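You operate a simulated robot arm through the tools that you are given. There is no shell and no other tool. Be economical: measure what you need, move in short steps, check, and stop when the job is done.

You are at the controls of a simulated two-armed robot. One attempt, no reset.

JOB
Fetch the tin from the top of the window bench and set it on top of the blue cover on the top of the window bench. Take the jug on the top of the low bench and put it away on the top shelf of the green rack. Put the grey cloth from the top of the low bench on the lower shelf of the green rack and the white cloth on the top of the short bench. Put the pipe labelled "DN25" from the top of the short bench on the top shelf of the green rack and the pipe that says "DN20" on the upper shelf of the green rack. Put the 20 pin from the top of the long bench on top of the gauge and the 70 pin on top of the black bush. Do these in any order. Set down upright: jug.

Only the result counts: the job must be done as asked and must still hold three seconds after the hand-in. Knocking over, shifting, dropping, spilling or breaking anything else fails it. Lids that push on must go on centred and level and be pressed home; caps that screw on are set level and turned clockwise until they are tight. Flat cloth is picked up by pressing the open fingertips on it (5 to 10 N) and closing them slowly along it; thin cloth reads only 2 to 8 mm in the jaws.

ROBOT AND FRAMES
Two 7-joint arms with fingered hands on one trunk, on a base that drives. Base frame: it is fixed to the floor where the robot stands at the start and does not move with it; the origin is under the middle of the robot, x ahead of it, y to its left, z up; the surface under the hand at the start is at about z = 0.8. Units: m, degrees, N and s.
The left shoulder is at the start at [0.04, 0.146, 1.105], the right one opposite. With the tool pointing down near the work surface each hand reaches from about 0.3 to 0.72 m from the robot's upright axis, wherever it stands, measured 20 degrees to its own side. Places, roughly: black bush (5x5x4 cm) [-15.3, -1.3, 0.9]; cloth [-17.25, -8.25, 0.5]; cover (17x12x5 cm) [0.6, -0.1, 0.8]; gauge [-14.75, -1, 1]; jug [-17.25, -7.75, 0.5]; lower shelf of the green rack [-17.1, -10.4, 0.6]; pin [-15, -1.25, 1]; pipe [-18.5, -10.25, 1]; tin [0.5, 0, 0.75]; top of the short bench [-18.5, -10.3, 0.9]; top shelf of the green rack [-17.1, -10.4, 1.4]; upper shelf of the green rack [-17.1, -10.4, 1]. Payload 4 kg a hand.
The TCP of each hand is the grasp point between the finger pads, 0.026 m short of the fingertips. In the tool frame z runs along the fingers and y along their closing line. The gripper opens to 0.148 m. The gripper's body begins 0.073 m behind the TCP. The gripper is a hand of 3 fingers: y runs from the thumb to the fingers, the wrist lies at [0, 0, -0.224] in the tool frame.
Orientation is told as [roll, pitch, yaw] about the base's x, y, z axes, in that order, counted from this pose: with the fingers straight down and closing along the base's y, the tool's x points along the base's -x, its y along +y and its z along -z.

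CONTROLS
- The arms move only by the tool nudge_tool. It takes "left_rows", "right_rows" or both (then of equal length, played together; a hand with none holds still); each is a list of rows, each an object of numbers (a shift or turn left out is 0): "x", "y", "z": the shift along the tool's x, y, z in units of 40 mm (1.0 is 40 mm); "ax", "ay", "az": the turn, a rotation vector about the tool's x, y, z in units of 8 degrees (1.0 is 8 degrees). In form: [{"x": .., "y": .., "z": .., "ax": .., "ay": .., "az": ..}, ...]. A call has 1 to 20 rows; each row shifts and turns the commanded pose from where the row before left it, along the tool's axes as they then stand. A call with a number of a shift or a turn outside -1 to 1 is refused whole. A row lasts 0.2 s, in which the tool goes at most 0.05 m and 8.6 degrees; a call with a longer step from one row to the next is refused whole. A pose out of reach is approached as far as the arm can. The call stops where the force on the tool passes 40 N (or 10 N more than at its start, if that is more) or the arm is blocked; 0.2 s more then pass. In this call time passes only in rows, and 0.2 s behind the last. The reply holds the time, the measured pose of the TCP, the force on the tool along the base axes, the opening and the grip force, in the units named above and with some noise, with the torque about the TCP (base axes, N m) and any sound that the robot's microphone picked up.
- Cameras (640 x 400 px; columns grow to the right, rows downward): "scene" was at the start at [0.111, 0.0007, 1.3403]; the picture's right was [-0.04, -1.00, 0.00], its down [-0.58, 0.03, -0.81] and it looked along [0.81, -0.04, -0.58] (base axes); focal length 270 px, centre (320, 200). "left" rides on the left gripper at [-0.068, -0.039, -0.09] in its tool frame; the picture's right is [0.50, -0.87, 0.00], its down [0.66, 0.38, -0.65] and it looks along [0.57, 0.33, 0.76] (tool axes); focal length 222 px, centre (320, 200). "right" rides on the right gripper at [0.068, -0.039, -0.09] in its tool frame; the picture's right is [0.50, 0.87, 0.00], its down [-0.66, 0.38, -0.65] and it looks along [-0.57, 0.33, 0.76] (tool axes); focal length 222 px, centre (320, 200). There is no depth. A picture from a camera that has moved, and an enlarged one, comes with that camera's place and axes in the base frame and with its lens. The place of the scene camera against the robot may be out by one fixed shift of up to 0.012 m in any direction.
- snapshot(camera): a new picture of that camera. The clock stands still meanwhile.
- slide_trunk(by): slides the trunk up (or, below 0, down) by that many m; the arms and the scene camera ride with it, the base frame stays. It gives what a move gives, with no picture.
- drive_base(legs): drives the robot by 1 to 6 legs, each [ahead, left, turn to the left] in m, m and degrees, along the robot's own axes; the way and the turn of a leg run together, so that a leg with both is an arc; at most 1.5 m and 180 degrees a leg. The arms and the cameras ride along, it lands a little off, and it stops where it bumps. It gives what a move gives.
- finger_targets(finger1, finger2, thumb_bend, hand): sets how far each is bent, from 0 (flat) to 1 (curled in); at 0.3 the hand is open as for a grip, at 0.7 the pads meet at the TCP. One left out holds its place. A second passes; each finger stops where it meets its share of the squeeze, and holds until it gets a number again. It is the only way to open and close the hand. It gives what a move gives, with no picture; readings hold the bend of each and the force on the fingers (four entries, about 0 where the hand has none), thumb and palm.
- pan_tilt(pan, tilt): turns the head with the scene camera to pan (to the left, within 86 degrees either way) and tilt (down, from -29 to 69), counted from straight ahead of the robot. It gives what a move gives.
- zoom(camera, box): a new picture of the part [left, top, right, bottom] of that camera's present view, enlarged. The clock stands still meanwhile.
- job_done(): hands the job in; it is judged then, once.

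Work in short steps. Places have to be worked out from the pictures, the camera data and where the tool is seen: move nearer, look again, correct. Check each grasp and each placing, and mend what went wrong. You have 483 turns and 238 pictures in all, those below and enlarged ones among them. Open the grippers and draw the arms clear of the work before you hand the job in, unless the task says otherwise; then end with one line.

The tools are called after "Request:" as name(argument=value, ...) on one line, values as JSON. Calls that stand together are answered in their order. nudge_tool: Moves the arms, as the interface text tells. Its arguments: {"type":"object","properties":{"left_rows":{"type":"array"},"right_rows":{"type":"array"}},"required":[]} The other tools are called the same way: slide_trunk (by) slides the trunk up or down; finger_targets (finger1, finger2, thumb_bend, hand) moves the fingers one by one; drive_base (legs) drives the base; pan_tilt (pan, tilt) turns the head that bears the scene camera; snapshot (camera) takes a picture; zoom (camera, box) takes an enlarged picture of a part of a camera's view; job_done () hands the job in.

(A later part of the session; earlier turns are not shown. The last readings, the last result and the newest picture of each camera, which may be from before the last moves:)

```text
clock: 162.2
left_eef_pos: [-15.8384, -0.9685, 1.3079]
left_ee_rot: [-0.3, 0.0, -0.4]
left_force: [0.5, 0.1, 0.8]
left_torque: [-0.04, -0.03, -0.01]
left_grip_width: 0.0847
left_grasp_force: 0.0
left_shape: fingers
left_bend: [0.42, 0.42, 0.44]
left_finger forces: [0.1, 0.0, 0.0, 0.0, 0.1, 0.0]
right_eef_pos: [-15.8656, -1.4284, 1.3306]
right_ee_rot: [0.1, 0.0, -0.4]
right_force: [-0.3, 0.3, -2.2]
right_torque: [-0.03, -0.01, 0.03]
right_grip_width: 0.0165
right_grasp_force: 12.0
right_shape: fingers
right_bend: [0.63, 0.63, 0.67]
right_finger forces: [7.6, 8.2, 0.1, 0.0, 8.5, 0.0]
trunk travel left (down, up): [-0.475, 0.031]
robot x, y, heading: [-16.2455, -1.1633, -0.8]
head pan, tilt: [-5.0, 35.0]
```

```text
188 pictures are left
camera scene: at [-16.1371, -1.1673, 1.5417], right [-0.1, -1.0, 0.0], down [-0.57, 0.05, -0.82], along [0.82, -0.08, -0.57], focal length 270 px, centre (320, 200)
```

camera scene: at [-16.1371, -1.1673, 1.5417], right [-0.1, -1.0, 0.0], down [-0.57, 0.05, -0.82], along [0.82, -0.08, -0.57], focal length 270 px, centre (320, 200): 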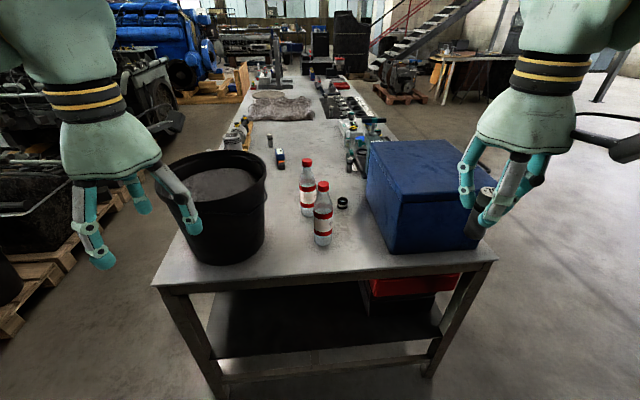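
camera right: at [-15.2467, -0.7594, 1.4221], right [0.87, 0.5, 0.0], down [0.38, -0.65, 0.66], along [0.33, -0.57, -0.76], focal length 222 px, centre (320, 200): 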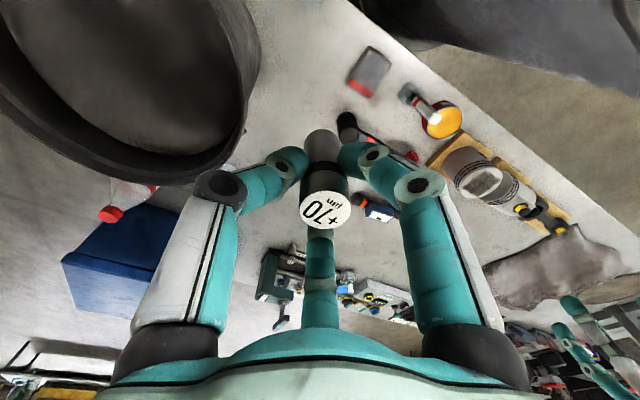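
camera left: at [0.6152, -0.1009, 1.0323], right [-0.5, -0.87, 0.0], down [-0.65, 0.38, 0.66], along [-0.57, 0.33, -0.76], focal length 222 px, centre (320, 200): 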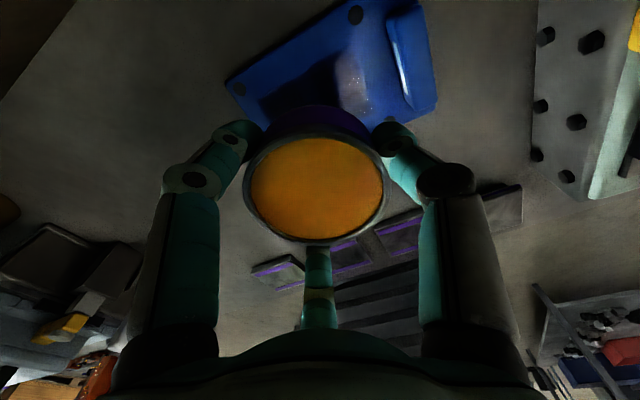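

Clear view: bush about [-15.28, -1.34], box side at y≈-1.445, bottle at y≈-1.20. Drive ahead to reach it and yaw the hand so its bracket points back between them.

Request:
drive_base(legs=[[0.36, 0, 0.6]])

Request:
nudge_tool(right_rows=[{"az": 1, "x": -0.5, "y": 0.2}, {"az": 1, "x": -0.5, "y": 0.2}, {"az": 1, "x": -0.5, "y": 0.5}, {"az": 0.75, "x": -0.5, "y": 0.5}])

Request:
snapshot(camera="right")

Request:
snapshot(camera="scene")

```text
clock: 164.5
left_eef_pos: [-15.4849, -0.9665, 1.3125]
left_ee_rot: [-0.2, -0.2, 0.1]
left_force: [-0.1, 0.0, 0.6]
left_torque: [-0.01, 0.02, 0.01]
left_grip_width: 0.0848
left_grasp_force: 0.0
left_shape: fingers
left_bend: [0.42, 0.42, 0.44]
left_finger forces: [0.1, 0.1, 0.1, 0.0, 0.1, 0.0]
right_eef_pos: [-15.5081, -1.4282, 1.3313]
right_ee_rot: [0.1, -0.2, 0.2]
right_force: [-0.2, -0.1, -2.8]
right_torque: [-0.04, 0.0, 0.01]
right_grip_width: 0.0165
right_grasp_force: 12.0
right_shape: fingers
right_bend: [0.63, 0.63, 0.67]
right_finger forces: [7.6, 8.1, 0.1, 0.1, 8.5, 0.0]
trunk travel left (down, up): [-0.475, 0.031]
robot x, y, heading: [-15.8902, -1.1678, 0.2]
head pan, tilt: [-5.0, 35.0]
```

```text
clock: 165.5
left_eef_pos: [-15.4796, -0.965, 1.3083]
left_ee_rot: [-0.1, 0.1, 0.0]
left_force: [-0.2, -0.3, 0.5]
left_torque: [0.0, 0.03, -0.01]
left_grip_width: 0.0847
left_grasp_force: 0.1
left_shape: fingers
left_bend: [0.42, 0.42, 0.44]
left_finger forces: [0.1, 0.0, 0.0, 0.0, 0.1, 0.0]
right_eef_pos: [-15.4109, -1.3889, 1.3294]
right_ee_rot: [0.0, 0.0, -30.1]
right_force: [-0.5, 0.0, -1.4]
right_torque: [0.02, 0.0, 0.01]
right_grip_width: 0.016
right_grasp_force: 12.5
right_shape: fingers
right_bend: [0.63, 0.63, 0.67]
right_finger forces: [7.7, 8.4, 0.0, 0.0, 8.4, 0.0]
trunk travel left (down, up): [-0.475, 0.031]
robot x, y, heading: [-15.889, -1.1652, 0.1]
head pan, tilt: [-5.0, 35.0]
```

```text
187 pictures are left
camera right: at [-15.4893, -1.3872, 1.4217], right [0.0, 1.0, 0.0], down [0.76, 0.0, 0.65], along [0.65, 0.0, -0.76], focal length 222 px, centre (320, 200)
```

right: 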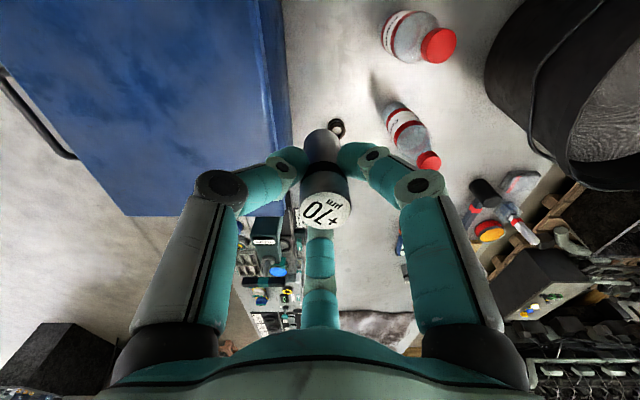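

```text
186 pictures are left
camera scene: at [-15.7761, -1.1683, 1.5415], right [-0.09, -1.0, 0.0], down [-0.57, 0.05, -0.82], along [0.82, -0.07, -0.57], focal length 270 px, centre (320, 200)
```

scene: 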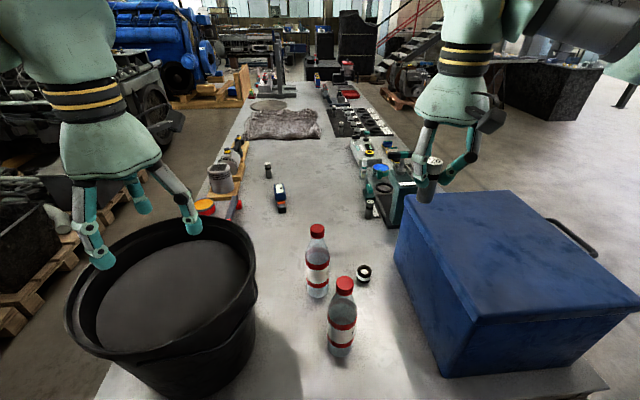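

Bush estimated at [-15.272, -1.348]. Move above it at height and look again.

Request:
nudge_tool(right_rows=[{"x": -0.8, "y": 0.85}, {"x": -0.85, "y": 0.85}, {"x": -0.85, "y": 0.92}, {"z": 1}, {"z": 1}, {"z": 0.8}])

Request:
snapshot(camera="right")

Request:
zoom(camera="scene", box=[260, 180, 460, 305])

```text
refused: row 3 steps farther than a row can; nothing moved
```

```text
185 pictures are left
camera right: at [-15.4893, -1.3872, 1.4217], right [0.0, 1.0, 0.0], down [0.76, 0.0, 0.65], along [0.65, 0.0, -0.76], focal length 222 px, centre (320, 200)
```

right: 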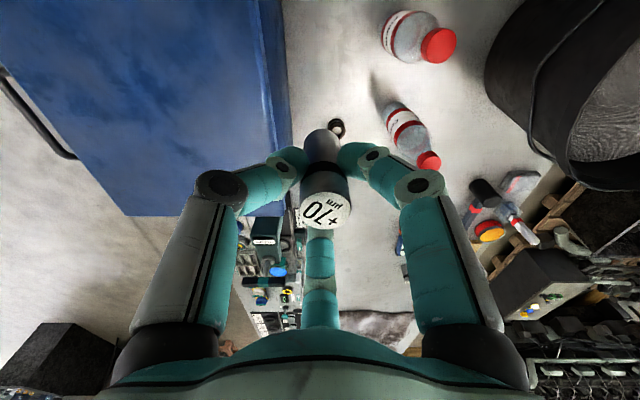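

```text
3.20 times, centred on (360, 242) of scene
camera zoom: at [-15.7761, -1.1683, 1.5415], right [-0.09, -1.0, 0.0], down [-0.57, 0.05, -0.82], along [0.82, -0.07, -0.57], focal length 865 px, centre (192, 64)
```

zoom: 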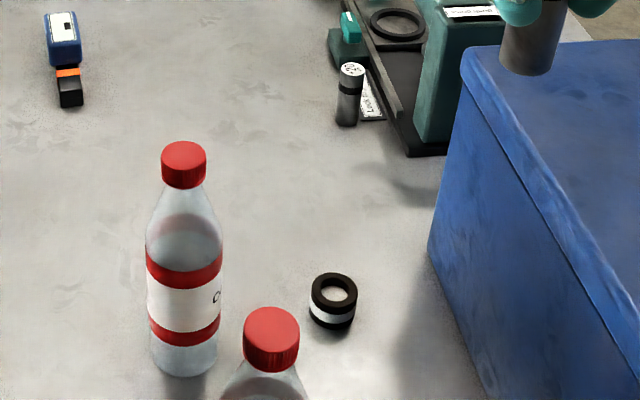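

Steps too long; resend with smaller steps.

Request:
nudge_tool(right_rows=[{"x": -0.7, "y": 0.75}, {"x": -0.7, "y": 0.75}, {"x": -0.7, "y": 0.75}, {"x": -0.4, "y": 0.37}, {"z": 1}, {"z": 1}, {"z": 0.8}])

Request:
snapshot(camera="right")

Request:
zoom(camera="scene", box=[260, 130, 500, 280])

```text
clock: 167.1
left_eef_pos: [-15.4814, -0.9653, 1.3096]
left_ee_rot: [-0.1, 0.0, 0.0]
left_force: [0.0, 0.2, -0.4]
left_torque: [0.01, 0.0, -0.02]
left_grip_width: 0.0845
left_grasp_force: 0.0
left_shape: fingers
left_bend: [0.42, 0.42, 0.44]
left_finger forces: [0.0, 0.0, 0.0, 0.1, 0.0, 0.1]
right_eef_pos: [-15.274, -1.3491, 1.2174]
right_ee_rot: [0.1, 0.1, -29.8]
right_force: [0.5, 0.1, -1.5]
right_torque: [-0.03, 0.05, -0.01]
right_grip_width: 0.0162
right_grasp_force: 12.6
right_shape: fingers
right_bend: [0.63, 0.63, 0.67]
right_finger forces: [7.6, 8.2, 0.0, 0.0, 8.4, 0.0]
trunk travel left (down, up): [-0.475, 0.031]
robot x, y, heading: [-15.8855, -1.1655, 0.2]
head pan, tilt: [-5.0, 35.0]
```

```text
183 pictures are left
camera right: at [-15.3526, -1.348, 1.3098], right [0.0, 1.0, 0.0], down [0.76, 0.0, 0.65], along [0.65, 0.0, -0.76], focal length 222 px, centre (320, 200)
```

right: 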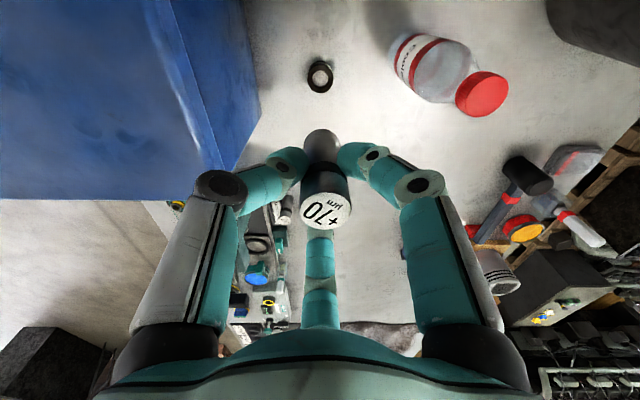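

```text
2.67 times, centred on (380, 205) of scene
camera zoom: at [-15.7773, -1.169, 1.5416], right [-0.09, -1.0, 0.0], down [-0.57, 0.05, -0.82], along [0.82, -0.07, -0.57], focal length 721 px, centre (160, 187)
```

zoom: 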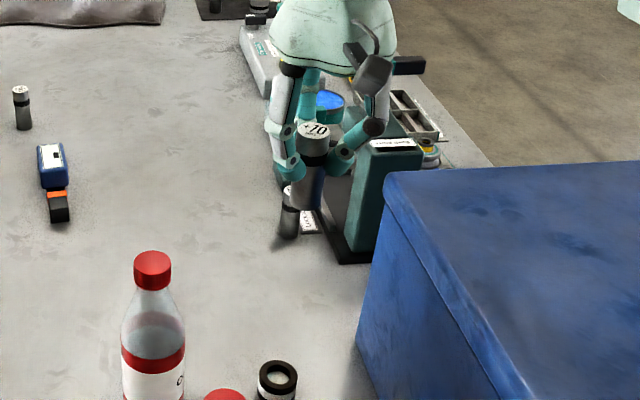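

The pin axis and bush hole agree within about 2 mm. Descend to just above.

Request:
nudge_tool(right_rows=[{"z": 1, "y": -0.06}, {"z": 1}, {"z": 1}, {"z": 1}, {"z": 0.7}])

Request:
snapshot(camera="right")

Request:
zoom(camera="scene", box=[260, 180, 460, 305])

```text
clock: 168.3
left_eef_pos: [-15.481, -0.9669, 1.3078]
left_ee_rot: [-0.1, 0.0, 0.1]
left_force: [-0.8, 0.7, 0.6]
left_torque: [0.03, -0.03, -0.01]
left_grip_width: 0.0848
left_grasp_force: 0.0
left_shape: fingers
left_bend: [0.42, 0.42, 0.44]
left_finger forces: [0.0, 0.0, 0.1, 0.1, 0.1, 0.0]
right_eef_pos: [-15.2739, -1.3522, 1.03]
right_ee_rot: [0.0, 0.0, -29.9]
right_force: [-0.1, -0.4, -2.6]
right_torque: [0.01, 0.0, -0.02]
right_grip_width: 0.016
right_grasp_force: 11.7
right_shape: fingers
right_bend: [0.63, 0.63, 0.67]
right_finger forces: [7.7, 8.2, 0.0, 0.0, 8.3, 0.0]
trunk travel left (down, up): [-0.475, 0.031]
robot x, y, heading: [-15.8875, -1.1708, 0.3]
head pan, tilt: [-5.0, 35.0]
```

```text
181 pictures are left
camera right: at [-15.3519, -1.3511, 1.1218], right [0.0, 1.0, 0.0], down [0.76, 0.0, 0.65], along [0.65, 0.0, -0.76], focal length 222 px, centre (320, 200)
```

right: 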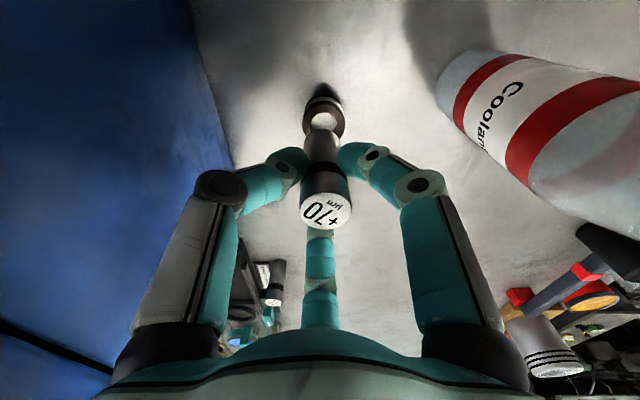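

```text
3.20 times, centred on (360, 242) of scene
camera zoom: at [-15.7771, -1.1697, 1.5416], right [-0.09, -1.0, 0.0], down [-0.57, 0.05, -0.82], along [0.82, -0.07, -0.57], focal length 865 px, centre (192, 64)
```

zoom: 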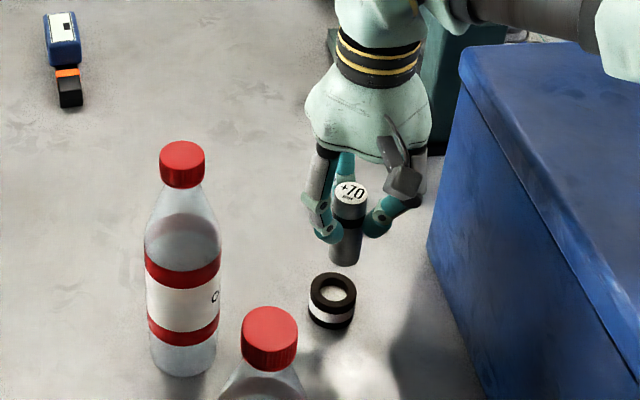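

Still aligned within about 2 mm. Lower slowly to contact.

Request:
nudge_tool(right_rows=[{"z": 0.4, "y": 0.04, "x": 0.03}, {"z": 0.3}, {"z": 0.12}, {"z": 0.1}, {"z": 0.08}])

Request:
zoom(camera="scene", box=[300, 200, 420, 275])

```text
clock: 169.5
left_eef_pos: [-15.4809, -0.9663, 1.3102]
left_ee_rot: [-0.1, 0.1, 0.1]
left_force: [0.4, -0.2, 0.9]
left_torque: [0.0, -0.01, 0.05]
left_grip_width: 0.0849
left_grasp_force: 0.1
left_shape: fingers
left_bend: [0.42, 0.42, 0.44]
left_finger forces: [0.0, 0.0, 0.0, 0.0, 0.1, 0.1]
right_eef_pos: [-15.2743, -1.3495, 0.9903]
right_ee_rot: [0.1, 0.0, -30.0]
right_force: [0.3, 0.4, -1.9]
right_torque: [-0.01, 0.0, 0.01]
right_grip_width: 0.016
right_grasp_force: 12.1
right_shape: fingers
right_bend: [0.63, 0.63, 0.67]
right_finger forces: [7.6, 8.1, 0.0, 0.1, 8.3, 0.1]
trunk travel left (down, up): [-0.475, 0.031]
robot x, y, heading: [-15.8883, -1.1663, 0.2]
head pan, tilt: [-5.0, 35.0]
```

```text
5.33 times, centred on (360, 238) of scene
camera zoom: at [-15.7775, -1.1695, 1.5416], right [-0.09, -1.0, 0.0], down [-0.57, 0.05, -0.82], along [0.82, -0.07, -0.57], focal length 1441 px, centre (107, 0)
```

zoom: 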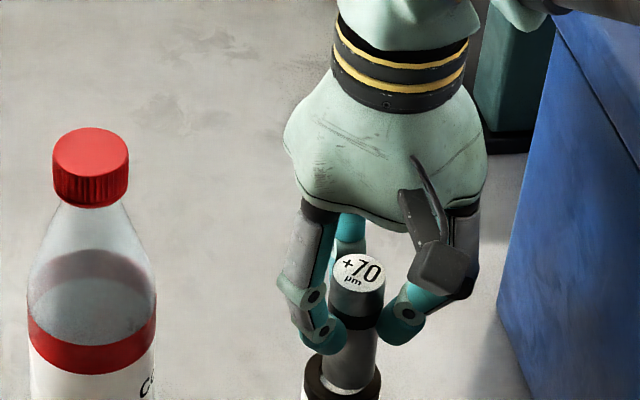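

Centred on the bush. A few more mm down to contact.

Request:
nudge_tool(right_rows=[{"z": 0.08}, {"z": 0.06}, {"z": 0.06}])

Request:
zoom(camera="scene", box=[304, 230, 416, 300])

```text
clock: 170.3
left_eef_pos: [-15.4821, -0.9656, 1.3091]
left_ee_rot: [-0.1, 0.0, 0.1]
left_force: [0.0, 0.4, -0.1]
left_torque: [0.0, -0.02, -0.01]
left_grip_width: 0.085
left_grasp_force: 0.1
left_shape: fingers
left_bend: [0.42, 0.42, 0.44]
left_finger forces: [0.0, 0.1, 0.0, 0.0, 0.1, 0.0]
right_eef_pos: [-15.2748, -1.3485, 0.9846]
right_ee_rot: [0.1, -0.1, -29.8]
right_force: [-0.3, -0.8, -2.4]
right_torque: [-0.01, -0.05, -0.03]
right_grip_width: 0.0166
right_grasp_force: 12.0
right_shape: fingers
right_bend: [0.63, 0.63, 0.67]
right_finger forces: [7.6, 8.1, 0.1, 0.0, 8.4, 0.0]
trunk travel left (down, up): [-0.475, 0.031]
robot x, y, heading: [-15.8896, -1.1644, 0.2]
head pan, tilt: [-5.0, 35.0]
```

```text
5.71 times, centred on (360, 265) of scene
camera zoom: at [-15.7779, -1.1695, 1.5416], right [-0.09, -1.0, 0.0], down [-0.57, 0.05, -0.82], along [0.82, -0.07, -0.57], focal length 1544 px, centre (91, -171)
```

zoom: 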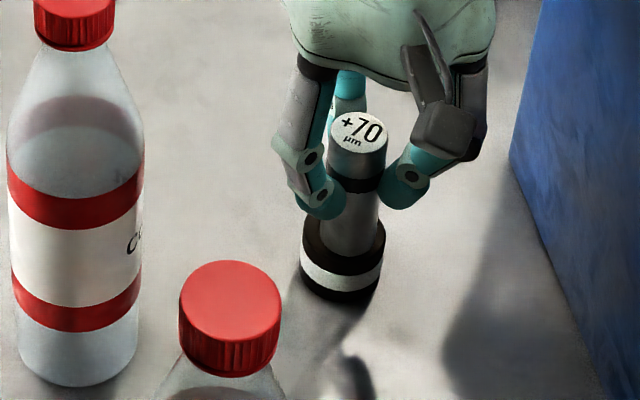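

The pin looks about 3 mm toward -y of the bush centre; trim and continue down.

Request:
nudge_tool(right_rows=[{"x": 0.04, "y": 0.065}, {"z": 0.08}, {"z": 0.08}, {"z": 0.08}])

Request:
zoom(camera="scene", box=[304, 230, 416, 300])

```text
clock: 171.3
left_eef_pos: [-15.4841, -0.9653, 1.3104]
left_ee_rot: [-0.1, -0.2, 0.1]
left_force: [-0.8, -1.1, -1.1]
left_torque: [0.0, 0.02, 0.02]
left_grip_width: 0.0849
left_grasp_force: 0.2
left_shape: fingers
left_bend: [0.42, 0.42, 0.44]
left_finger forces: [0.0, 0.1, 0.1, 0.0, 0.0, 0.1]
right_eef_pos: [-15.2753, -1.3455, 0.9794]
right_ee_rot: [0.2, -0.2, -29.6]
right_force: [-0.4, -0.5, 18.5]
right_torque: [0.0, -0.03, 0.0]
right_grip_width: 0.0158
right_grasp_force: 16.3
right_shape: fingers
right_bend: [0.63, 0.62, 0.68]
right_finger forces: [9.7, 10.9, 0.0, 0.1, 12.3, 0.0]
trunk travel left (down, up): [-0.475, 0.031]
robot x, y, heading: [-15.8897, -1.1677, 0.4]
head pan, tilt: [-5.0, 35.0]
```

```text
5.71 times, centred on (360, 265) of scene
camera zoom: at [-15.7814, -1.1684, 1.5421], right [-0.09, -1.0, 0.0], down [-0.57, 0.05, -0.82], along [0.82, -0.07, -0.57], focal length 1544 px, centre (91, -171)
```

zoom: 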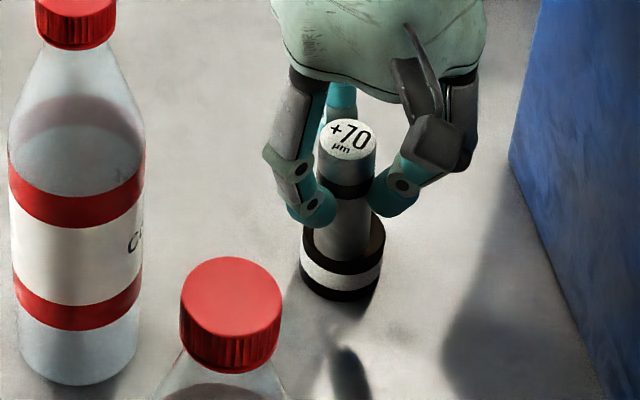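

Contact at 18 N with the pin centred. Ease the pressure, then release gently.

Request:
nudge_tool(right_rows=[{"z": -0.08}])

Request:
finger_targets(hand="right", finger1=0.61, finger2=0.61, thumb_bend=0.64)

Request:
finger_targets(hand="right", finger1=0.5, finger2=0.5, thumb_bend=0.5)

Request:
zoom(camera="scene", box=[304, 230, 416, 300])

```text
clock: 171.7
left_eef_pos: [-15.4846, -0.9651, 1.3091]
left_ee_rot: [-0.1, -0.1, 0.1]
left_force: [0.1, 0.1, -0.5]
left_torque: [-0.01, -0.01, -0.02]
left_grip_width: 0.0846
left_grasp_force: 0.1
left_shape: fingers
left_bend: [0.42, 0.42, 0.44]
left_finger forces: [0.0, 0.0, 0.1, 0.1, 0.1, 0.0]
right_eef_pos: [-15.2756, -1.3474, 0.9785]
right_ee_rot: [0.1, -0.1, -29.8]
right_force: [0.1, -0.2, 15.0]
right_torque: [0.02, -0.12, 0.01]
right_grip_width: 0.016
right_grasp_force: 15.9
right_shape: fingers
right_bend: [0.63, 0.62, 0.68]
right_finger forces: [9.5, 11.4, 0.0, 0.1, 11.4, 0.0]
trunk travel left (down, up): [-0.475, 0.031]
robot x, y, heading: [-15.8869, -1.1684, 0.2]
head pan, tilt: [-5.0, 35.0]
```

```text
clock: 172.7
left_eef_pos: [-15.4819, -0.9655, 1.3084]
left_ee_rot: [-0.1, 0.0, 0.1]
left_force: [0.6, 0.3, 0.3]
left_torque: [0.02, 0.0, 0.0]
left_grip_width: 0.0848
left_grasp_force: 0.0
left_shape: fingers
left_bend: [0.42, 0.42, 0.44]
left_finger forces: [0.1, 0.0, 0.0, 0.0, 0.0, 0.1]
right_eef_pos: [-15.2749, -1.3475, 0.9764]
right_ee_rot: [0.2, 0.0, -30.0]
right_force: [-0.9, 0.2, -1.0]
right_torque: [0.0, 0.0, -0.02]
right_grip_width: 0.0216
right_grasp_force: 0.4
right_shape: fingers
right_bend: [0.61, 0.61, 0.64]
right_finger forces: [0.2, 0.0, 0.1, 0.0, 0.0, 0.0]
trunk travel left (down, up): [-0.475, 0.031]
robot x, y, heading: [-15.8899, -1.168, 0.2]
head pan, tilt: [-5.0, 35.0]
```

```text
clock: 173.7
left_eef_pos: [-15.4817, -0.9656, 1.3092]
left_ee_rot: [-0.2, 0.0, 0.0]
left_force: [-0.2, 0.1, 0.0]
left_torque: [0.0, 0.0, -0.01]
left_grip_width: 0.0847
left_grasp_force: 0.0
left_shape: fingers
left_bend: [0.42, 0.42, 0.44]
left_finger forces: [0.0, 0.0, 0.1, 0.0, 0.0, 0.0]
right_eef_pos: [-15.2753, -1.3464, 0.9754]
right_ee_rot: [0.1, -0.1, -29.8]
right_force: [-0.1, -0.1, 0.0]
right_torque: [-0.02, 0.01, 0.01]
right_grip_width: 0.0614
right_grasp_force: 0.0
right_shape: fingers
right_bend: [0.5, 0.5, 0.5]
right_finger forces: [0.1, 0.0, 0.0, 0.0, 0.0, 0.1]
trunk travel left (down, up): [-0.475, 0.031]
robot x, y, heading: [-15.8924, -1.1645, 0.0]
head pan, tilt: [-5.0, 35.0]
```

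```text
5.71 times, centred on (360, 265) of scene
camera zoom: at [-15.7781, -1.1693, 1.5417], right [-0.09, -1.0, 0.0], down [-0.57, 0.05, -0.82], along [0.82, -0.07, -0.57], focal length 1544 px, centre (91, -171)
```

zoom: 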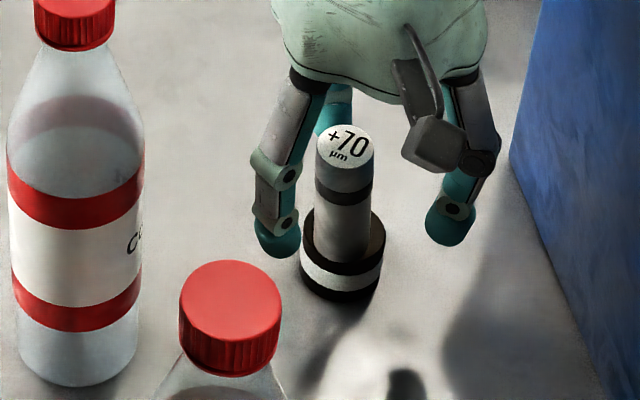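

The 70 pin stands on the bush. Rise straight up, then draw back.

Request:
nudge_tool(right_rows=[{"z": -0.4}, {"z": -1}, {"z": -1}, {"z": -1}, {"z": -1}, {"z": -1}, {"z": -1}, {"z": -1}, {"z": -1}, {"x": 0.9}, {"x": 0.9}, {"x": 0.9}, {"x": 0.9}])

Request:
snapshot(camera="scene")

```text
clock: 176.5
left_eef_pos: [-15.4823, -0.9657, 1.3099]
left_ee_rot: [-0.1, -0.2, 0.1]
left_force: [-0.1, 0.0, -0.1]
left_torque: [0.01, -0.03, 0.01]
left_grip_width: 0.0849
left_grasp_force: 0.2
left_shape: fingers
left_bend: [0.42, 0.42, 0.44]
left_finger forces: [0.0, 0.1, 0.0, 0.1, 0.0, 0.0]
right_eef_pos: [-15.4016, -1.2739, 1.3118]
right_ee_rot: [0.2, 0.1, -29.8]
right_force: [-0.7, 0.6, 0.1]
right_torque: [-0.01, -0.02, 0.0]
right_grip_width: 0.0618
right_grasp_force: 0.0
right_shape: fingers
right_bend: [0.5, 0.5, 0.5]
right_finger forces: [0.1, 0.0, 0.0, 0.1, 0.0, 0.0]
trunk travel left (down, up): [-0.475, 0.031]
robot x, y, heading: [-15.8893, -1.1642, 0.2]
head pan, tilt: [-5.0, 35.0]
```

```text
175 pictures are left
camera scene: at [-15.779, -1.169, 1.5417], right [-0.09, -1.0, 0.0], down [-0.57, 0.05, -0.82], along [0.82, -0.07, -0.57], focal length 270 px, centre (320, 200)
```

scene: 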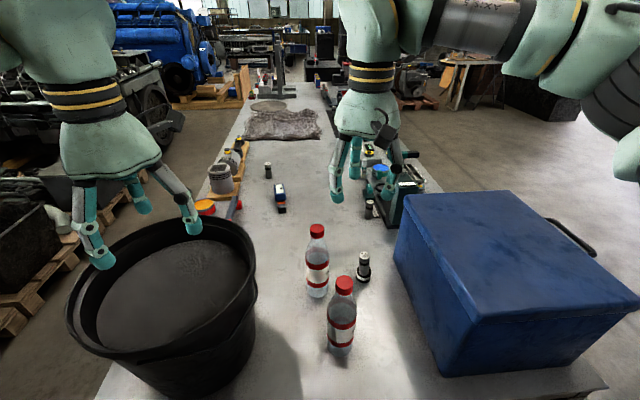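

Pin 70 done. Straighten the right wrist and drive round to the far side of the bench.

Request:
nudge_tool(right_rows=[{"az": -1, "y": -0.8}, {"az": -1, "y": -0.8}, {"az": -1, "y": -0.8}, {"az": -0.75, "y": -0.8}])

Request:
drive_base(legs=[[-0.4, 0, 0], [0, -1.25, 0], [1.5, 0, 0], [0, 0, 90]])

Request:
pan_tilt(pan=0, tilt=35)

Request:
snapshot(camera="scene")

```text
clock: 177.5
left_eef_pos: [-15.4819, -0.9674, 1.3105]
left_ee_rot: [0.0, -0.1, 0.0]
left_force: [0.2, -0.2, 0.3]
left_torque: [-0.03, 0.01, -0.02]
left_grip_width: 0.0847
left_grasp_force: 0.1
left_shape: fingers
left_bend: [0.42, 0.42, 0.44]
left_finger forces: [0.0, 0.1, 0.0, 0.0, 0.0, 0.1]
right_eef_pos: [-15.4406, -1.3965, 1.3115]
right_ee_rot: [0.0, -0.1, 0.4]
right_force: [-0.4, -0.5, 0.5]
right_torque: [0.0, -0.02, -0.01]
right_grip_width: 0.0614
right_grasp_force: 0.1
right_shape: fingers
right_bend: [0.5, 0.5, 0.5]
right_finger forces: [0.0, 0.0, 0.0, 0.0, 0.0, 0.0]
trunk travel left (down, up): [-0.475, 0.031]
robot x, y, heading: [-15.8901, -1.1646, 0.1]
head pan, tilt: [-5.0, 35.0]
```

```text
clock: 196.7
left_eef_pos: [-14.9989, -2.014, 1.3098]
left_ee_rot: [-0.2, 0.0, 89.6]
left_force: [0.3, -0.5, 0.3]
left_torque: [0.0, -0.04, 0.01]
left_grip_width: 0.0848
left_grasp_force: 0.1
left_shape: fingers
left_bend: [0.42, 0.42, 0.44]
left_finger forces: [0.0, 0.0, 0.0, 0.1, 0.1, 0.1]
right_eef_pos: [-14.5689, -1.9753, 1.3133]
right_ee_rot: [0.1, 0.0, 89.7]
right_force: [-1.1, 0.4, -0.6]
right_torque: [0.0, -0.04, -0.02]
right_grip_width: 0.0617
right_grasp_force: 0.1
right_shape: fingers
right_bend: [0.5, 0.5, 0.5]
right_finger forces: [0.0, 0.0, 0.0, 0.1, 0.0, 0.1]
trunk travel left (down, up): [-0.475, 0.031]
robot x, y, heading: [-14.8013, -2.4248, 89.4]
head pan, tilt: [-5.0, 35.0]
```

```text
clock: 197.3
left_eef_pos: [-14.9986, -2.0133, 1.3088]
left_ee_rot: [-0.2, 0.0, 89.5]
left_force: [0.0, -0.7, -0.3]
left_torque: [0.0, 0.01, 0.01]
left_grip_width: 0.085
left_grasp_force: 0.0
left_shape: fingers
left_bend: [0.42, 0.42, 0.44]
left_finger forces: [0.1, 0.0, 0.0, 0.1, 0.0, 0.1]
right_eef_pos: [-14.5674, -1.9752, 1.3128]
right_ee_rot: [0.1, -0.2, 89.8]
right_force: [0.0, -0.2, -0.9]
right_torque: [0.01, 0.0, 0.03]
right_grip_width: 0.0618
right_grasp_force: 0.1
right_shape: fingers
right_bend: [0.5, 0.5, 0.5]
right_finger forces: [0.0, 0.0, 0.1, 0.0, 0.1, 0.0]
trunk travel left (down, up): [-0.475, 0.031]
robot x, y, heading: [-14.7993, -2.4213, 89.7]
head pan, tilt: [0.0, 35.0]
```

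```text
174 pictures are left
camera scene: at [-14.7974, -2.3092, 1.5417], right [1.0, -0.01, 0.0], down [0.0, -0.57, -0.82], along [0.01, 0.82, -0.57], focal length 270 px, centre (320, 200)
```

scene: 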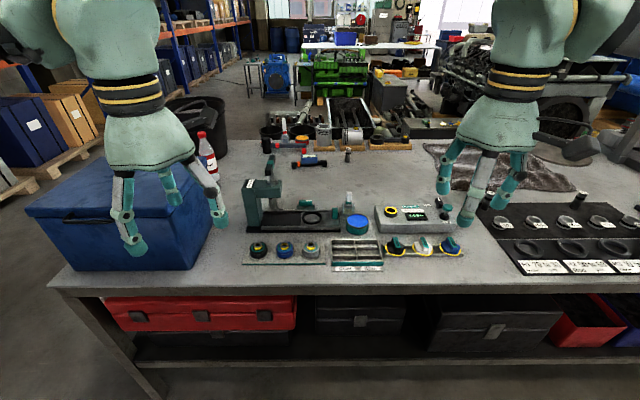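

The press column is near the pin. Zoom to see geometry.

Request:
zoom(camera="scene", box=[220, 140, 380, 240])

```text
4.00 times, centred on (300, 190) of scene
camera zoom: at [-14.7974, -2.3092, 1.5417], right [1.0, -0.01, 0.0], down [0.0, -0.57, -0.82], along [0.01, 0.82, -0.57], focal length 1081 px, centre (400, 240)
```

zoom: 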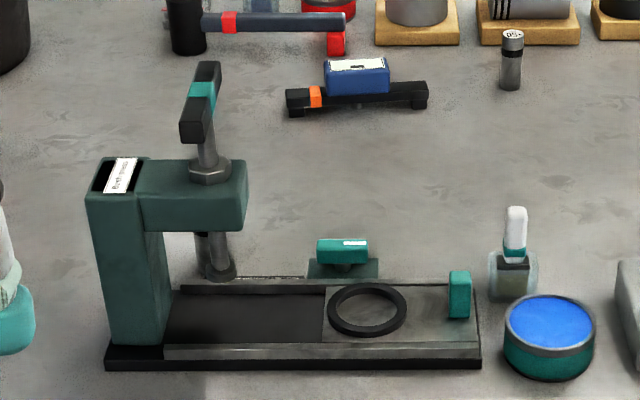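

The pin sits just behind the press's screw, so I need a close look from above. I'll move in and put the right hand camera over that area at height.

Request:
drive_base(legs=[[0.34, 0.08, 0.3]])

Request:
nudge_tool(right_rows=[{"y": 0.95}, {"y": 0.95}, {"y": 0.95}, {"y": 0.95, "z": -0.5}, {"y": 0.9, "z": -0.5}])

Request:
snapshot(camera="right")

Request:
snapshot(camera="scene")

```text
clock: 199.6
left_eef_pos: [-15.0783, -1.6765, 1.3108]
left_ee_rot: [-0.1, -0.2, 90.1]
left_force: [0.1, -0.2, 0.2]
left_torque: [0.03, -0.02, 0.0]
left_grip_width: 0.085
left_grasp_force: 0.2
left_shape: fingers
left_bend: [0.42, 0.42, 0.44]
left_finger forces: [0.0, 0.0, 0.0, 0.0, 0.0, 0.0]
right_eef_pos: [-14.6496, -1.6355, 1.3141]
right_ee_rot: [0.1, -0.3, 90.1]
right_force: [1.5, -0.1, 0.4]
right_torque: [0.02, -0.01, -0.01]
right_grip_width: 0.0618
right_grasp_force: 0.0
right_shape: fingers
right_bend: [0.5, 0.5, 0.5]
right_finger forces: [0.1, 0.0, 0.0, 0.0, 0.0, 0.1]
trunk travel left (down, up): [-0.475, 0.031]
robot x, y, heading: [-14.8796, -2.0807, 90.2]
head pan, tilt: [0.0, 35.0]
```

```text
clock: 200.8
left_eef_pos: [-15.0823, -1.6765, 1.3095]
left_ee_rot: [-0.2, -0.1, 90.1]
left_force: [-0.2, -0.2, 0.2]
left_torque: [0.01, -0.03, -0.04]
left_grip_width: 0.0845
left_grasp_force: 0.1
left_shape: fingers
left_bend: [0.42, 0.42, 0.44]
left_finger forces: [0.1, 0.1, 0.1, 0.0, 0.0, 0.0]
right_eef_pos: [-14.8396, -1.6352, 1.3534]
right_ee_rot: [0.0, 0.0, 90.2]
right_force: [-1.0, 0.5, 0.0]
right_torque: [0.06, 0.0, 0.01]
right_grip_width: 0.062
right_grasp_force: 0.0
right_shape: fingers
right_bend: [0.5, 0.5, 0.5]
right_finger forces: [0.1, 0.1, 0.0, 0.1, 0.0, 0.0]
trunk travel left (down, up): [-0.475, 0.031]
robot x, y, heading: [-14.8799, -2.0832, 89.8]
head pan, tilt: [0.0, 35.0]
```

```text
172 pictures are left
camera right: at [-14.8008, -1.7003, 1.4452], right [-0.87, -0.5, 0.0], down [-0.38, 0.65, 0.65], along [-0.33, 0.57, -0.76], focal length 222 px, centre (320, 200)
```

right: 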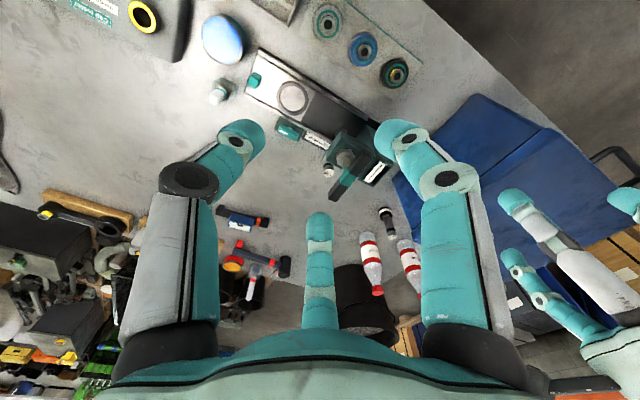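

```text
171 pictures are left
camera scene: at [-14.8799, -1.9697, 1.5418], right [1.0, 0.0, 0.0], down [0.0, -0.57, -0.82], along [0.0, 0.82, -0.57], focal length 270 px, centre (320, 200)
```

scene: 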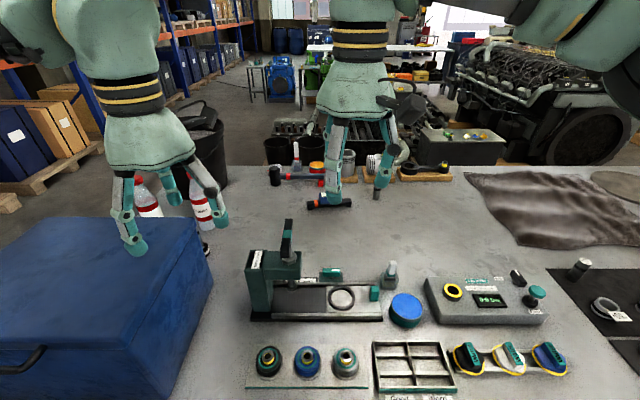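

Request:
zoom(camera="right", box=[240, 70, 432, 190])

Request:
zoom(camera="scene", box=[230, 210, 390, 310])

```text
3.33 times, centred on (336, 130) of right
camera zoom: at [-14.8008, -1.7003, 1.4452], right [-0.87, -0.5, 0.0], down [-0.38, 0.65, 0.65], along [-0.33, 0.57, -0.76], focal length 740 px, centre (267, 433)
```

zoom: 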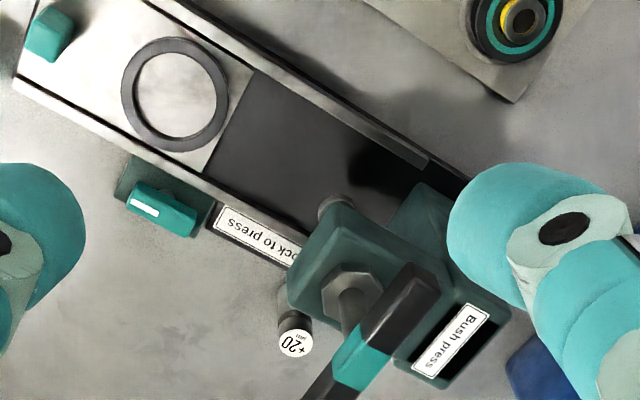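

```text
4.00 times, centred on (310, 260) of scene
camera zoom: at [-14.8799, -1.9697, 1.5418], right [1.0, 0.0, 0.0], down [0.0, -0.57, -0.82], along [0.0, 0.82, -0.57], focal length 1081 px, centre (360, -40)
```

zoom: 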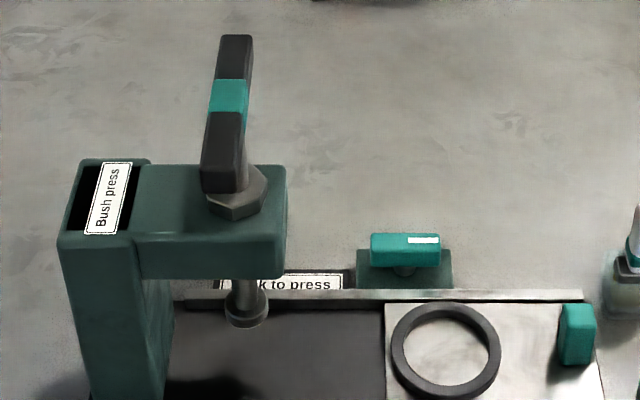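

The pin is tucked behind the press screw handle; a vertical grasp would hit the handle. Plan: use the left hand tilted ~30° so the palm leans toward +x, approaching from the +x side. First park the right hand and shift the robot right.

Request:
nudge_tool(right_rows=[{"y": -1}, {"y": -1}, {"y": -1}, {"y": -1}, {"y": -1}, {"y": -1}, {"x": 0.8}])

Request:
drive_base(legs=[[0.015, -0.16, 0]])

Request:
nudge_tool(left_rows=[{"ax": -1, "y": -0.5}, {"ax": -1, "y": -0.5}, {"ax": -1, "y": -0.3}, {"ax": -0.75, "x": -0.4}])

Request:
snapshot(camera="left")

Request:
snapshot(camera="scene")

```text
clock: 202.4
left_eef_pos: [-15.0793, -1.6752, 1.3107]
left_ee_rot: [0.0, -0.1, 90.1]
left_force: [0.0, -0.8, 0.0]
left_torque: [0.03, 0.0, 0.0]
left_grip_width: 0.085
left_grasp_force: 0.0
left_shape: fingers
left_bend: [0.42, 0.42, 0.44]
left_finger forces: [0.1, 0.0, 0.0, 0.0, 0.0, 0.0]
right_eef_pos: [-14.5972, -1.6667, 1.3543]
right_ee_rot: [0.0, -0.2, 90.1]
right_force: [1.0, 0.4, 0.4]
right_torque: [0.0, -0.03, -0.01]
right_grip_width: 0.0619
right_grasp_force: 0.1
right_shape: fingers
right_bend: [0.5, 0.5, 0.5]
right_finger forces: [0.0, 0.0, 0.0, 0.0, 0.1, 0.0]
trunk travel left (down, up): [-0.475, 0.031]
robot x, y, heading: [-14.8812, -2.0838, 90.1]
head pan, tilt: [0.0, 35.0]
```

```text
clock: 203.8
left_eef_pos: [-14.9266, -1.6596, 1.3087]
left_ee_rot: [-0.3, -0.1, 90.3]
left_force: [-0.6, -0.4, 0.6]
left_torque: [-0.03, -0.05, 0.0]
left_grip_width: 0.0848
left_grasp_force: 0.1
left_shape: fingers
left_bend: [0.42, 0.42, 0.44]
left_finger forces: [0.0, 0.1, 0.0, 0.0, 0.1, 0.0]
right_eef_pos: [-14.4436, -1.6486, 1.355]
right_ee_rot: [-0.1, -0.1, 90.4]
right_force: [-0.4, 0.9, -0.2]
right_torque: [-0.01, -0.02, 0.01]
right_grip_width: 0.0615
right_grasp_force: 0.1
right_shape: fingers
right_bend: [0.5, 0.5, 0.5]
right_finger forces: [0.0, 0.0, 0.1, 0.0, 0.1, 0.0]
trunk travel left (down, up): [-0.475, 0.031]
robot x, y, heading: [-14.7221, -2.0669, 89.9]
head pan, tilt: [0.0, 35.0]
```

```text
clock: 204.8
left_eef_pos: [-14.8678, -1.6429, 1.3037]
left_ee_rot: [30.1, 0.0, 90.4]
left_force: [1.1, 0.7, -0.4]
left_torque: [0.04, 0.02, -0.02]
left_grip_width: 0.0851
left_grasp_force: 0.0
left_shape: fingers
left_bend: [0.42, 0.42, 0.44]
left_finger forces: [0.1, 0.0, 0.0, 0.0, 0.0, 0.0]
right_eef_pos: [-14.4379, -1.6473, 1.3529]
right_ee_rot: [0.0, 0.0, 90.3]
right_force: [0.6, 0.9, -0.8]
right_torque: [0.02, -0.01, 0.01]
right_grip_width: 0.0617
right_grasp_force: 0.0
right_shape: fingers
right_bend: [0.5, 0.5, 0.5]
right_finger forces: [0.0, 0.0, 0.0, 0.1, 0.1, 0.0]
trunk travel left (down, up): [-0.475, 0.031]
robot x, y, heading: [-14.7203, -2.0653, 90.2]
head pan, tilt: [0.0, 35.0]
```

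```text
168 pictures are left
camera left: at [-14.7916, -1.5732, 1.3629], right [0.75, -0.5, -0.43], down [0.0, -0.66, 0.76], along [-0.66, -0.57, -0.49], focal length 222 px, centre (320, 200)
```

left: 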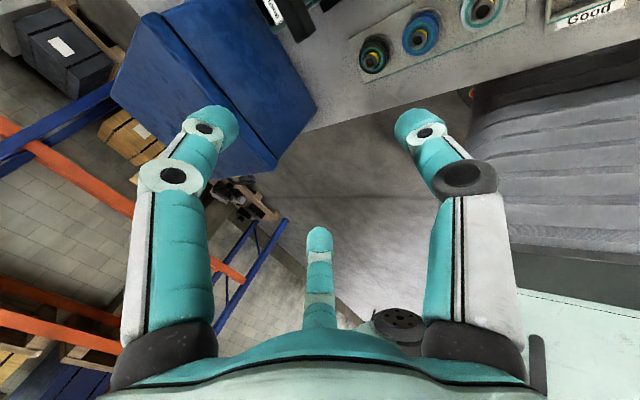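

```text
167 pictures are left
camera scene: at [-14.7165, -1.9525, 1.5416], right [1.0, 0.0, 0.0], down [0.0, -0.57, -0.82], along [0.0, 0.82, -0.57], focal length 270 px, centre (320, 200)
```

scene: 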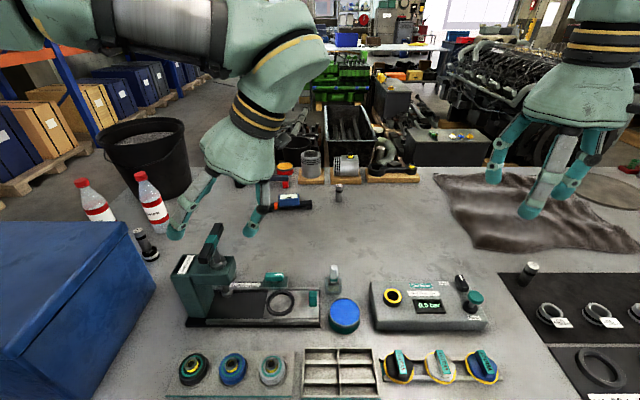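

The tilt works. To keep the forearm clear of the press handle, I'll shift the robot 7 cm right, increase tilt to 40°, and pre-close to 0.5, then move toward a point up the approach line.

Request:
drive_base(legs=[[0, -0.07, 0]])

Request:
finger_targets(hand="left", finger1=0.5, finger2=0.5, thumb_bend=0.5)

Request:
nudge_tool(left_rows=[{"ax": -0.6, "x": -0.9}, {"ax": -0.65, "x": -0.9}, {"x": -1}, {"x": -1}, {"x": -1}, {"x": -0.6}])

Request:
snapshot(camera="left")

Request:
snapshot(camera="scene")

```text
clock: 205.8
left_eef_pos: [-14.812, -1.6434, 1.3023]
left_ee_rot: [29.3, 0.1, 90.4]
left_force: [-0.7, -0.2, 0.3]
left_torque: [-0.03, -0.08, -0.04]
left_grip_width: 0.0849
left_grasp_force: 0.1
left_shape: fingers
left_bend: [0.42, 0.42, 0.44]
left_finger forces: [0.0, 0.0, 0.1, 0.0, 0.1, 0.0]
right_eef_pos: [-14.382, -1.6485, 1.3573]
right_ee_rot: [-0.6, -0.1, 90.5]
right_force: [-1.4, 0.2, -0.4]
right_torque: [0.01, -0.09, -0.01]
right_grip_width: 0.0618
right_grasp_force: 0.2
right_shape: fingers
right_bend: [0.5, 0.5, 0.5]
right_finger forces: [0.1, 0.1, 0.0, 0.0, 0.0, 0.0]
trunk travel left (down, up): [-0.475, 0.031]
robot x, y, heading: [-14.6461, -2.0673, 90.7]
head pan, tilt: [0.0, 35.0]
```

```text
clock: 206.8
left_eef_pos: [-14.7997, -1.6416, 1.3037]
left_ee_rot: [29.9, 0.0, 90.3]
left_force: [-0.6, -1.2, -0.5]
left_torque: [-0.01, 0.01, -0.01]
left_grip_width: 0.0625
left_grasp_force: 0.0
left_shape: fingers
left_bend: [0.5, 0.5, 0.5]
left_finger forces: [0.0, 0.1, 0.0, 0.1, 0.0, 0.1]
right_eef_pos: [-14.3684, -1.648, 1.3538]
right_ee_rot: [0.2, -0.1, 90.5]
right_force: [-1.2, 0.1, -0.9]
right_torque: [0.03, 0.01, 0.03]
right_grip_width: 0.0617
right_grasp_force: 0.1
right_shape: fingers
right_bend: [0.5, 0.5, 0.5]
right_finger forces: [0.0, 0.0, 0.0, 0.0, 0.0, 0.0]
trunk travel left (down, up): [-0.475, 0.031]
robot x, y, heading: [-14.6452, -2.0659, 90.1]
head pan, tilt: [0.0, 35.0]
```

```text
clock: 208.2
left_eef_pos: [-14.8028, -1.44, 1.3033]
left_ee_rot: [40.1, 0.1, 90.2]
left_force: [-0.3, 0.3, -0.4]
left_torque: [-0.01, 0.03, 0.01]
left_grip_width: 0.0623
left_grasp_force: 0.0
left_shape: fingers
left_bend: [0.5, 0.5, 0.5]
left_finger forces: [0.0, 0.0, 0.0, 0.0, 0.0, 0.0]
left hand out of reach, approached as far as the arm can: row 6
right_eef_pos: [-14.371, -1.6465, 1.3536]
right_ee_rot: [0.0, -0.2, 90.5]
right_force: [-1.1, 0.1, -0.2]
right_torque: [0.0, 0.03, 0.0]
right_grip_width: 0.0617
right_grasp_force: 0.1
right_shape: fingers
right_bend: [0.5, 0.5, 0.5]
right_finger forces: [0.0, 0.0, 0.0, 0.0, 0.0, 0.0]
trunk travel left (down, up): [-0.475, 0.031]
robot x, y, heading: [-14.6496, -2.0662, 90.2]
head pan, tilt: [0.0, 35.0]
```

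```text
166 pictures are left
camera left: at [-14.7163, -1.371, 1.3479], right [0.67, -0.5, -0.56], down [0.14, -0.65, 0.74], along [-0.73, -0.57, -0.37], focal length 222 px, centre (320, 200)
```

left: 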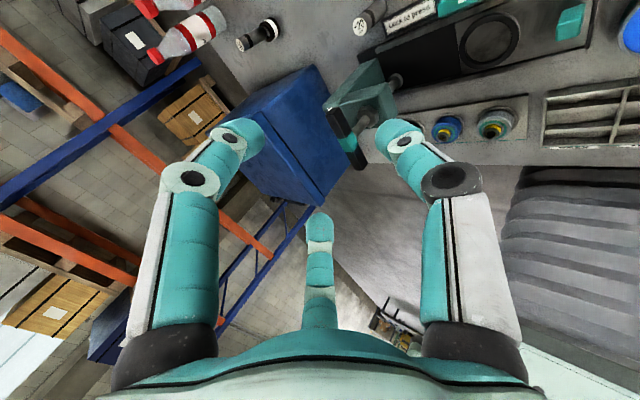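

```text
165 pictures are left
camera scene: at [-14.6483, -1.9519, 1.5416], right [1.0, 0.0, 0.0], down [0.0, -0.57, -0.82], along [0.0, 0.82, -0.57], focal length 270 px, centre (320, 200)
```

scene: 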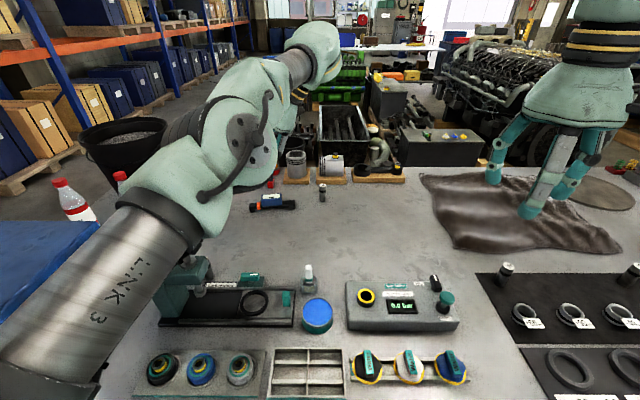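

The pin is visible at about [-14.976, -1.424]. Descend to the approach line's start.

Request:
nudge_tool(left_rows=[{"z": 0.74, "y": -0.62, "x": -0.1}, {"z": 0.74, "y": -0.62, "x": -0.1}, {"z": 0.74, "y": -0.62, "x": -0.1}, {"z": 0.74, "y": -0.62}])

Request:
snapshot(camera="left")

Request:
snapshot(camera="scene")

```text
clock: 209.2
left_eef_pos: [-14.8025, -1.429, 1.1487]
left_ee_rot: [39.8, 0.0, 90.6]
left_force: [0.2, 0.5, 0.4]
left_torque: [0.0, 0.01, 0.0]
left_grip_width: 0.0624
left_grasp_force: 0.1
left_shape: fingers
left_bend: [0.5, 0.5, 0.5]
left_finger forces: [0.1, 0.1, 0.0, 0.0, 0.1, 0.0]
right_eef_pos: [-14.3709, -1.6466, 1.3547]
right_ee_rot: [0.0, -0.1, 90.5]
right_force: [0.8, -0.4, -0.3]
right_torque: [0.0, 0.02, -0.02]
right_grip_width: 0.0617
right_grasp_force: 0.1
right_shape: fingers
right_bend: [0.5, 0.5, 0.5]
right_finger forces: [0.1, 0.1, 0.0, 0.1, 0.0, 0.0]
trunk travel left (down, up): [-0.475, 0.031]
robot x, y, heading: [-14.6513, -2.066, 90.3]
head pan, tilt: [0.0, 35.0]
```

```text
164 pictures are left
camera left: at [-14.7162, -1.3588, 1.1951], right [0.67, -0.49, -0.55], down [0.13, -0.65, 0.74], along [-0.73, -0.57, -0.37], focal length 222 px, centre (320, 200)
```

left: 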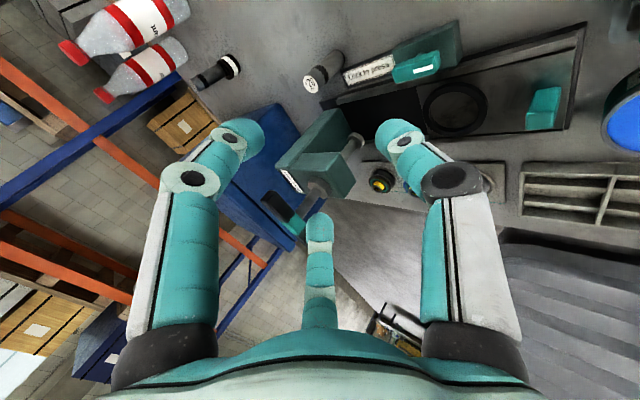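

```text
163 pictures are left
camera scene: at [-14.6492, -1.9518, 1.5416], right [1.0, 0.0, 0.0], down [0.0, -0.57, -0.82], along [0.0, 0.82, -0.57], focal length 270 px, centre (320, 200)
```

scene: 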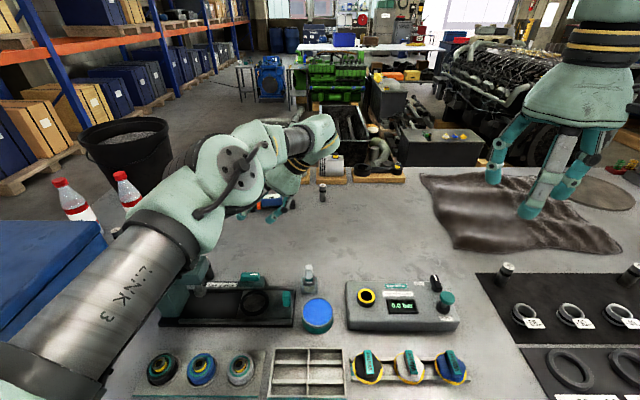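

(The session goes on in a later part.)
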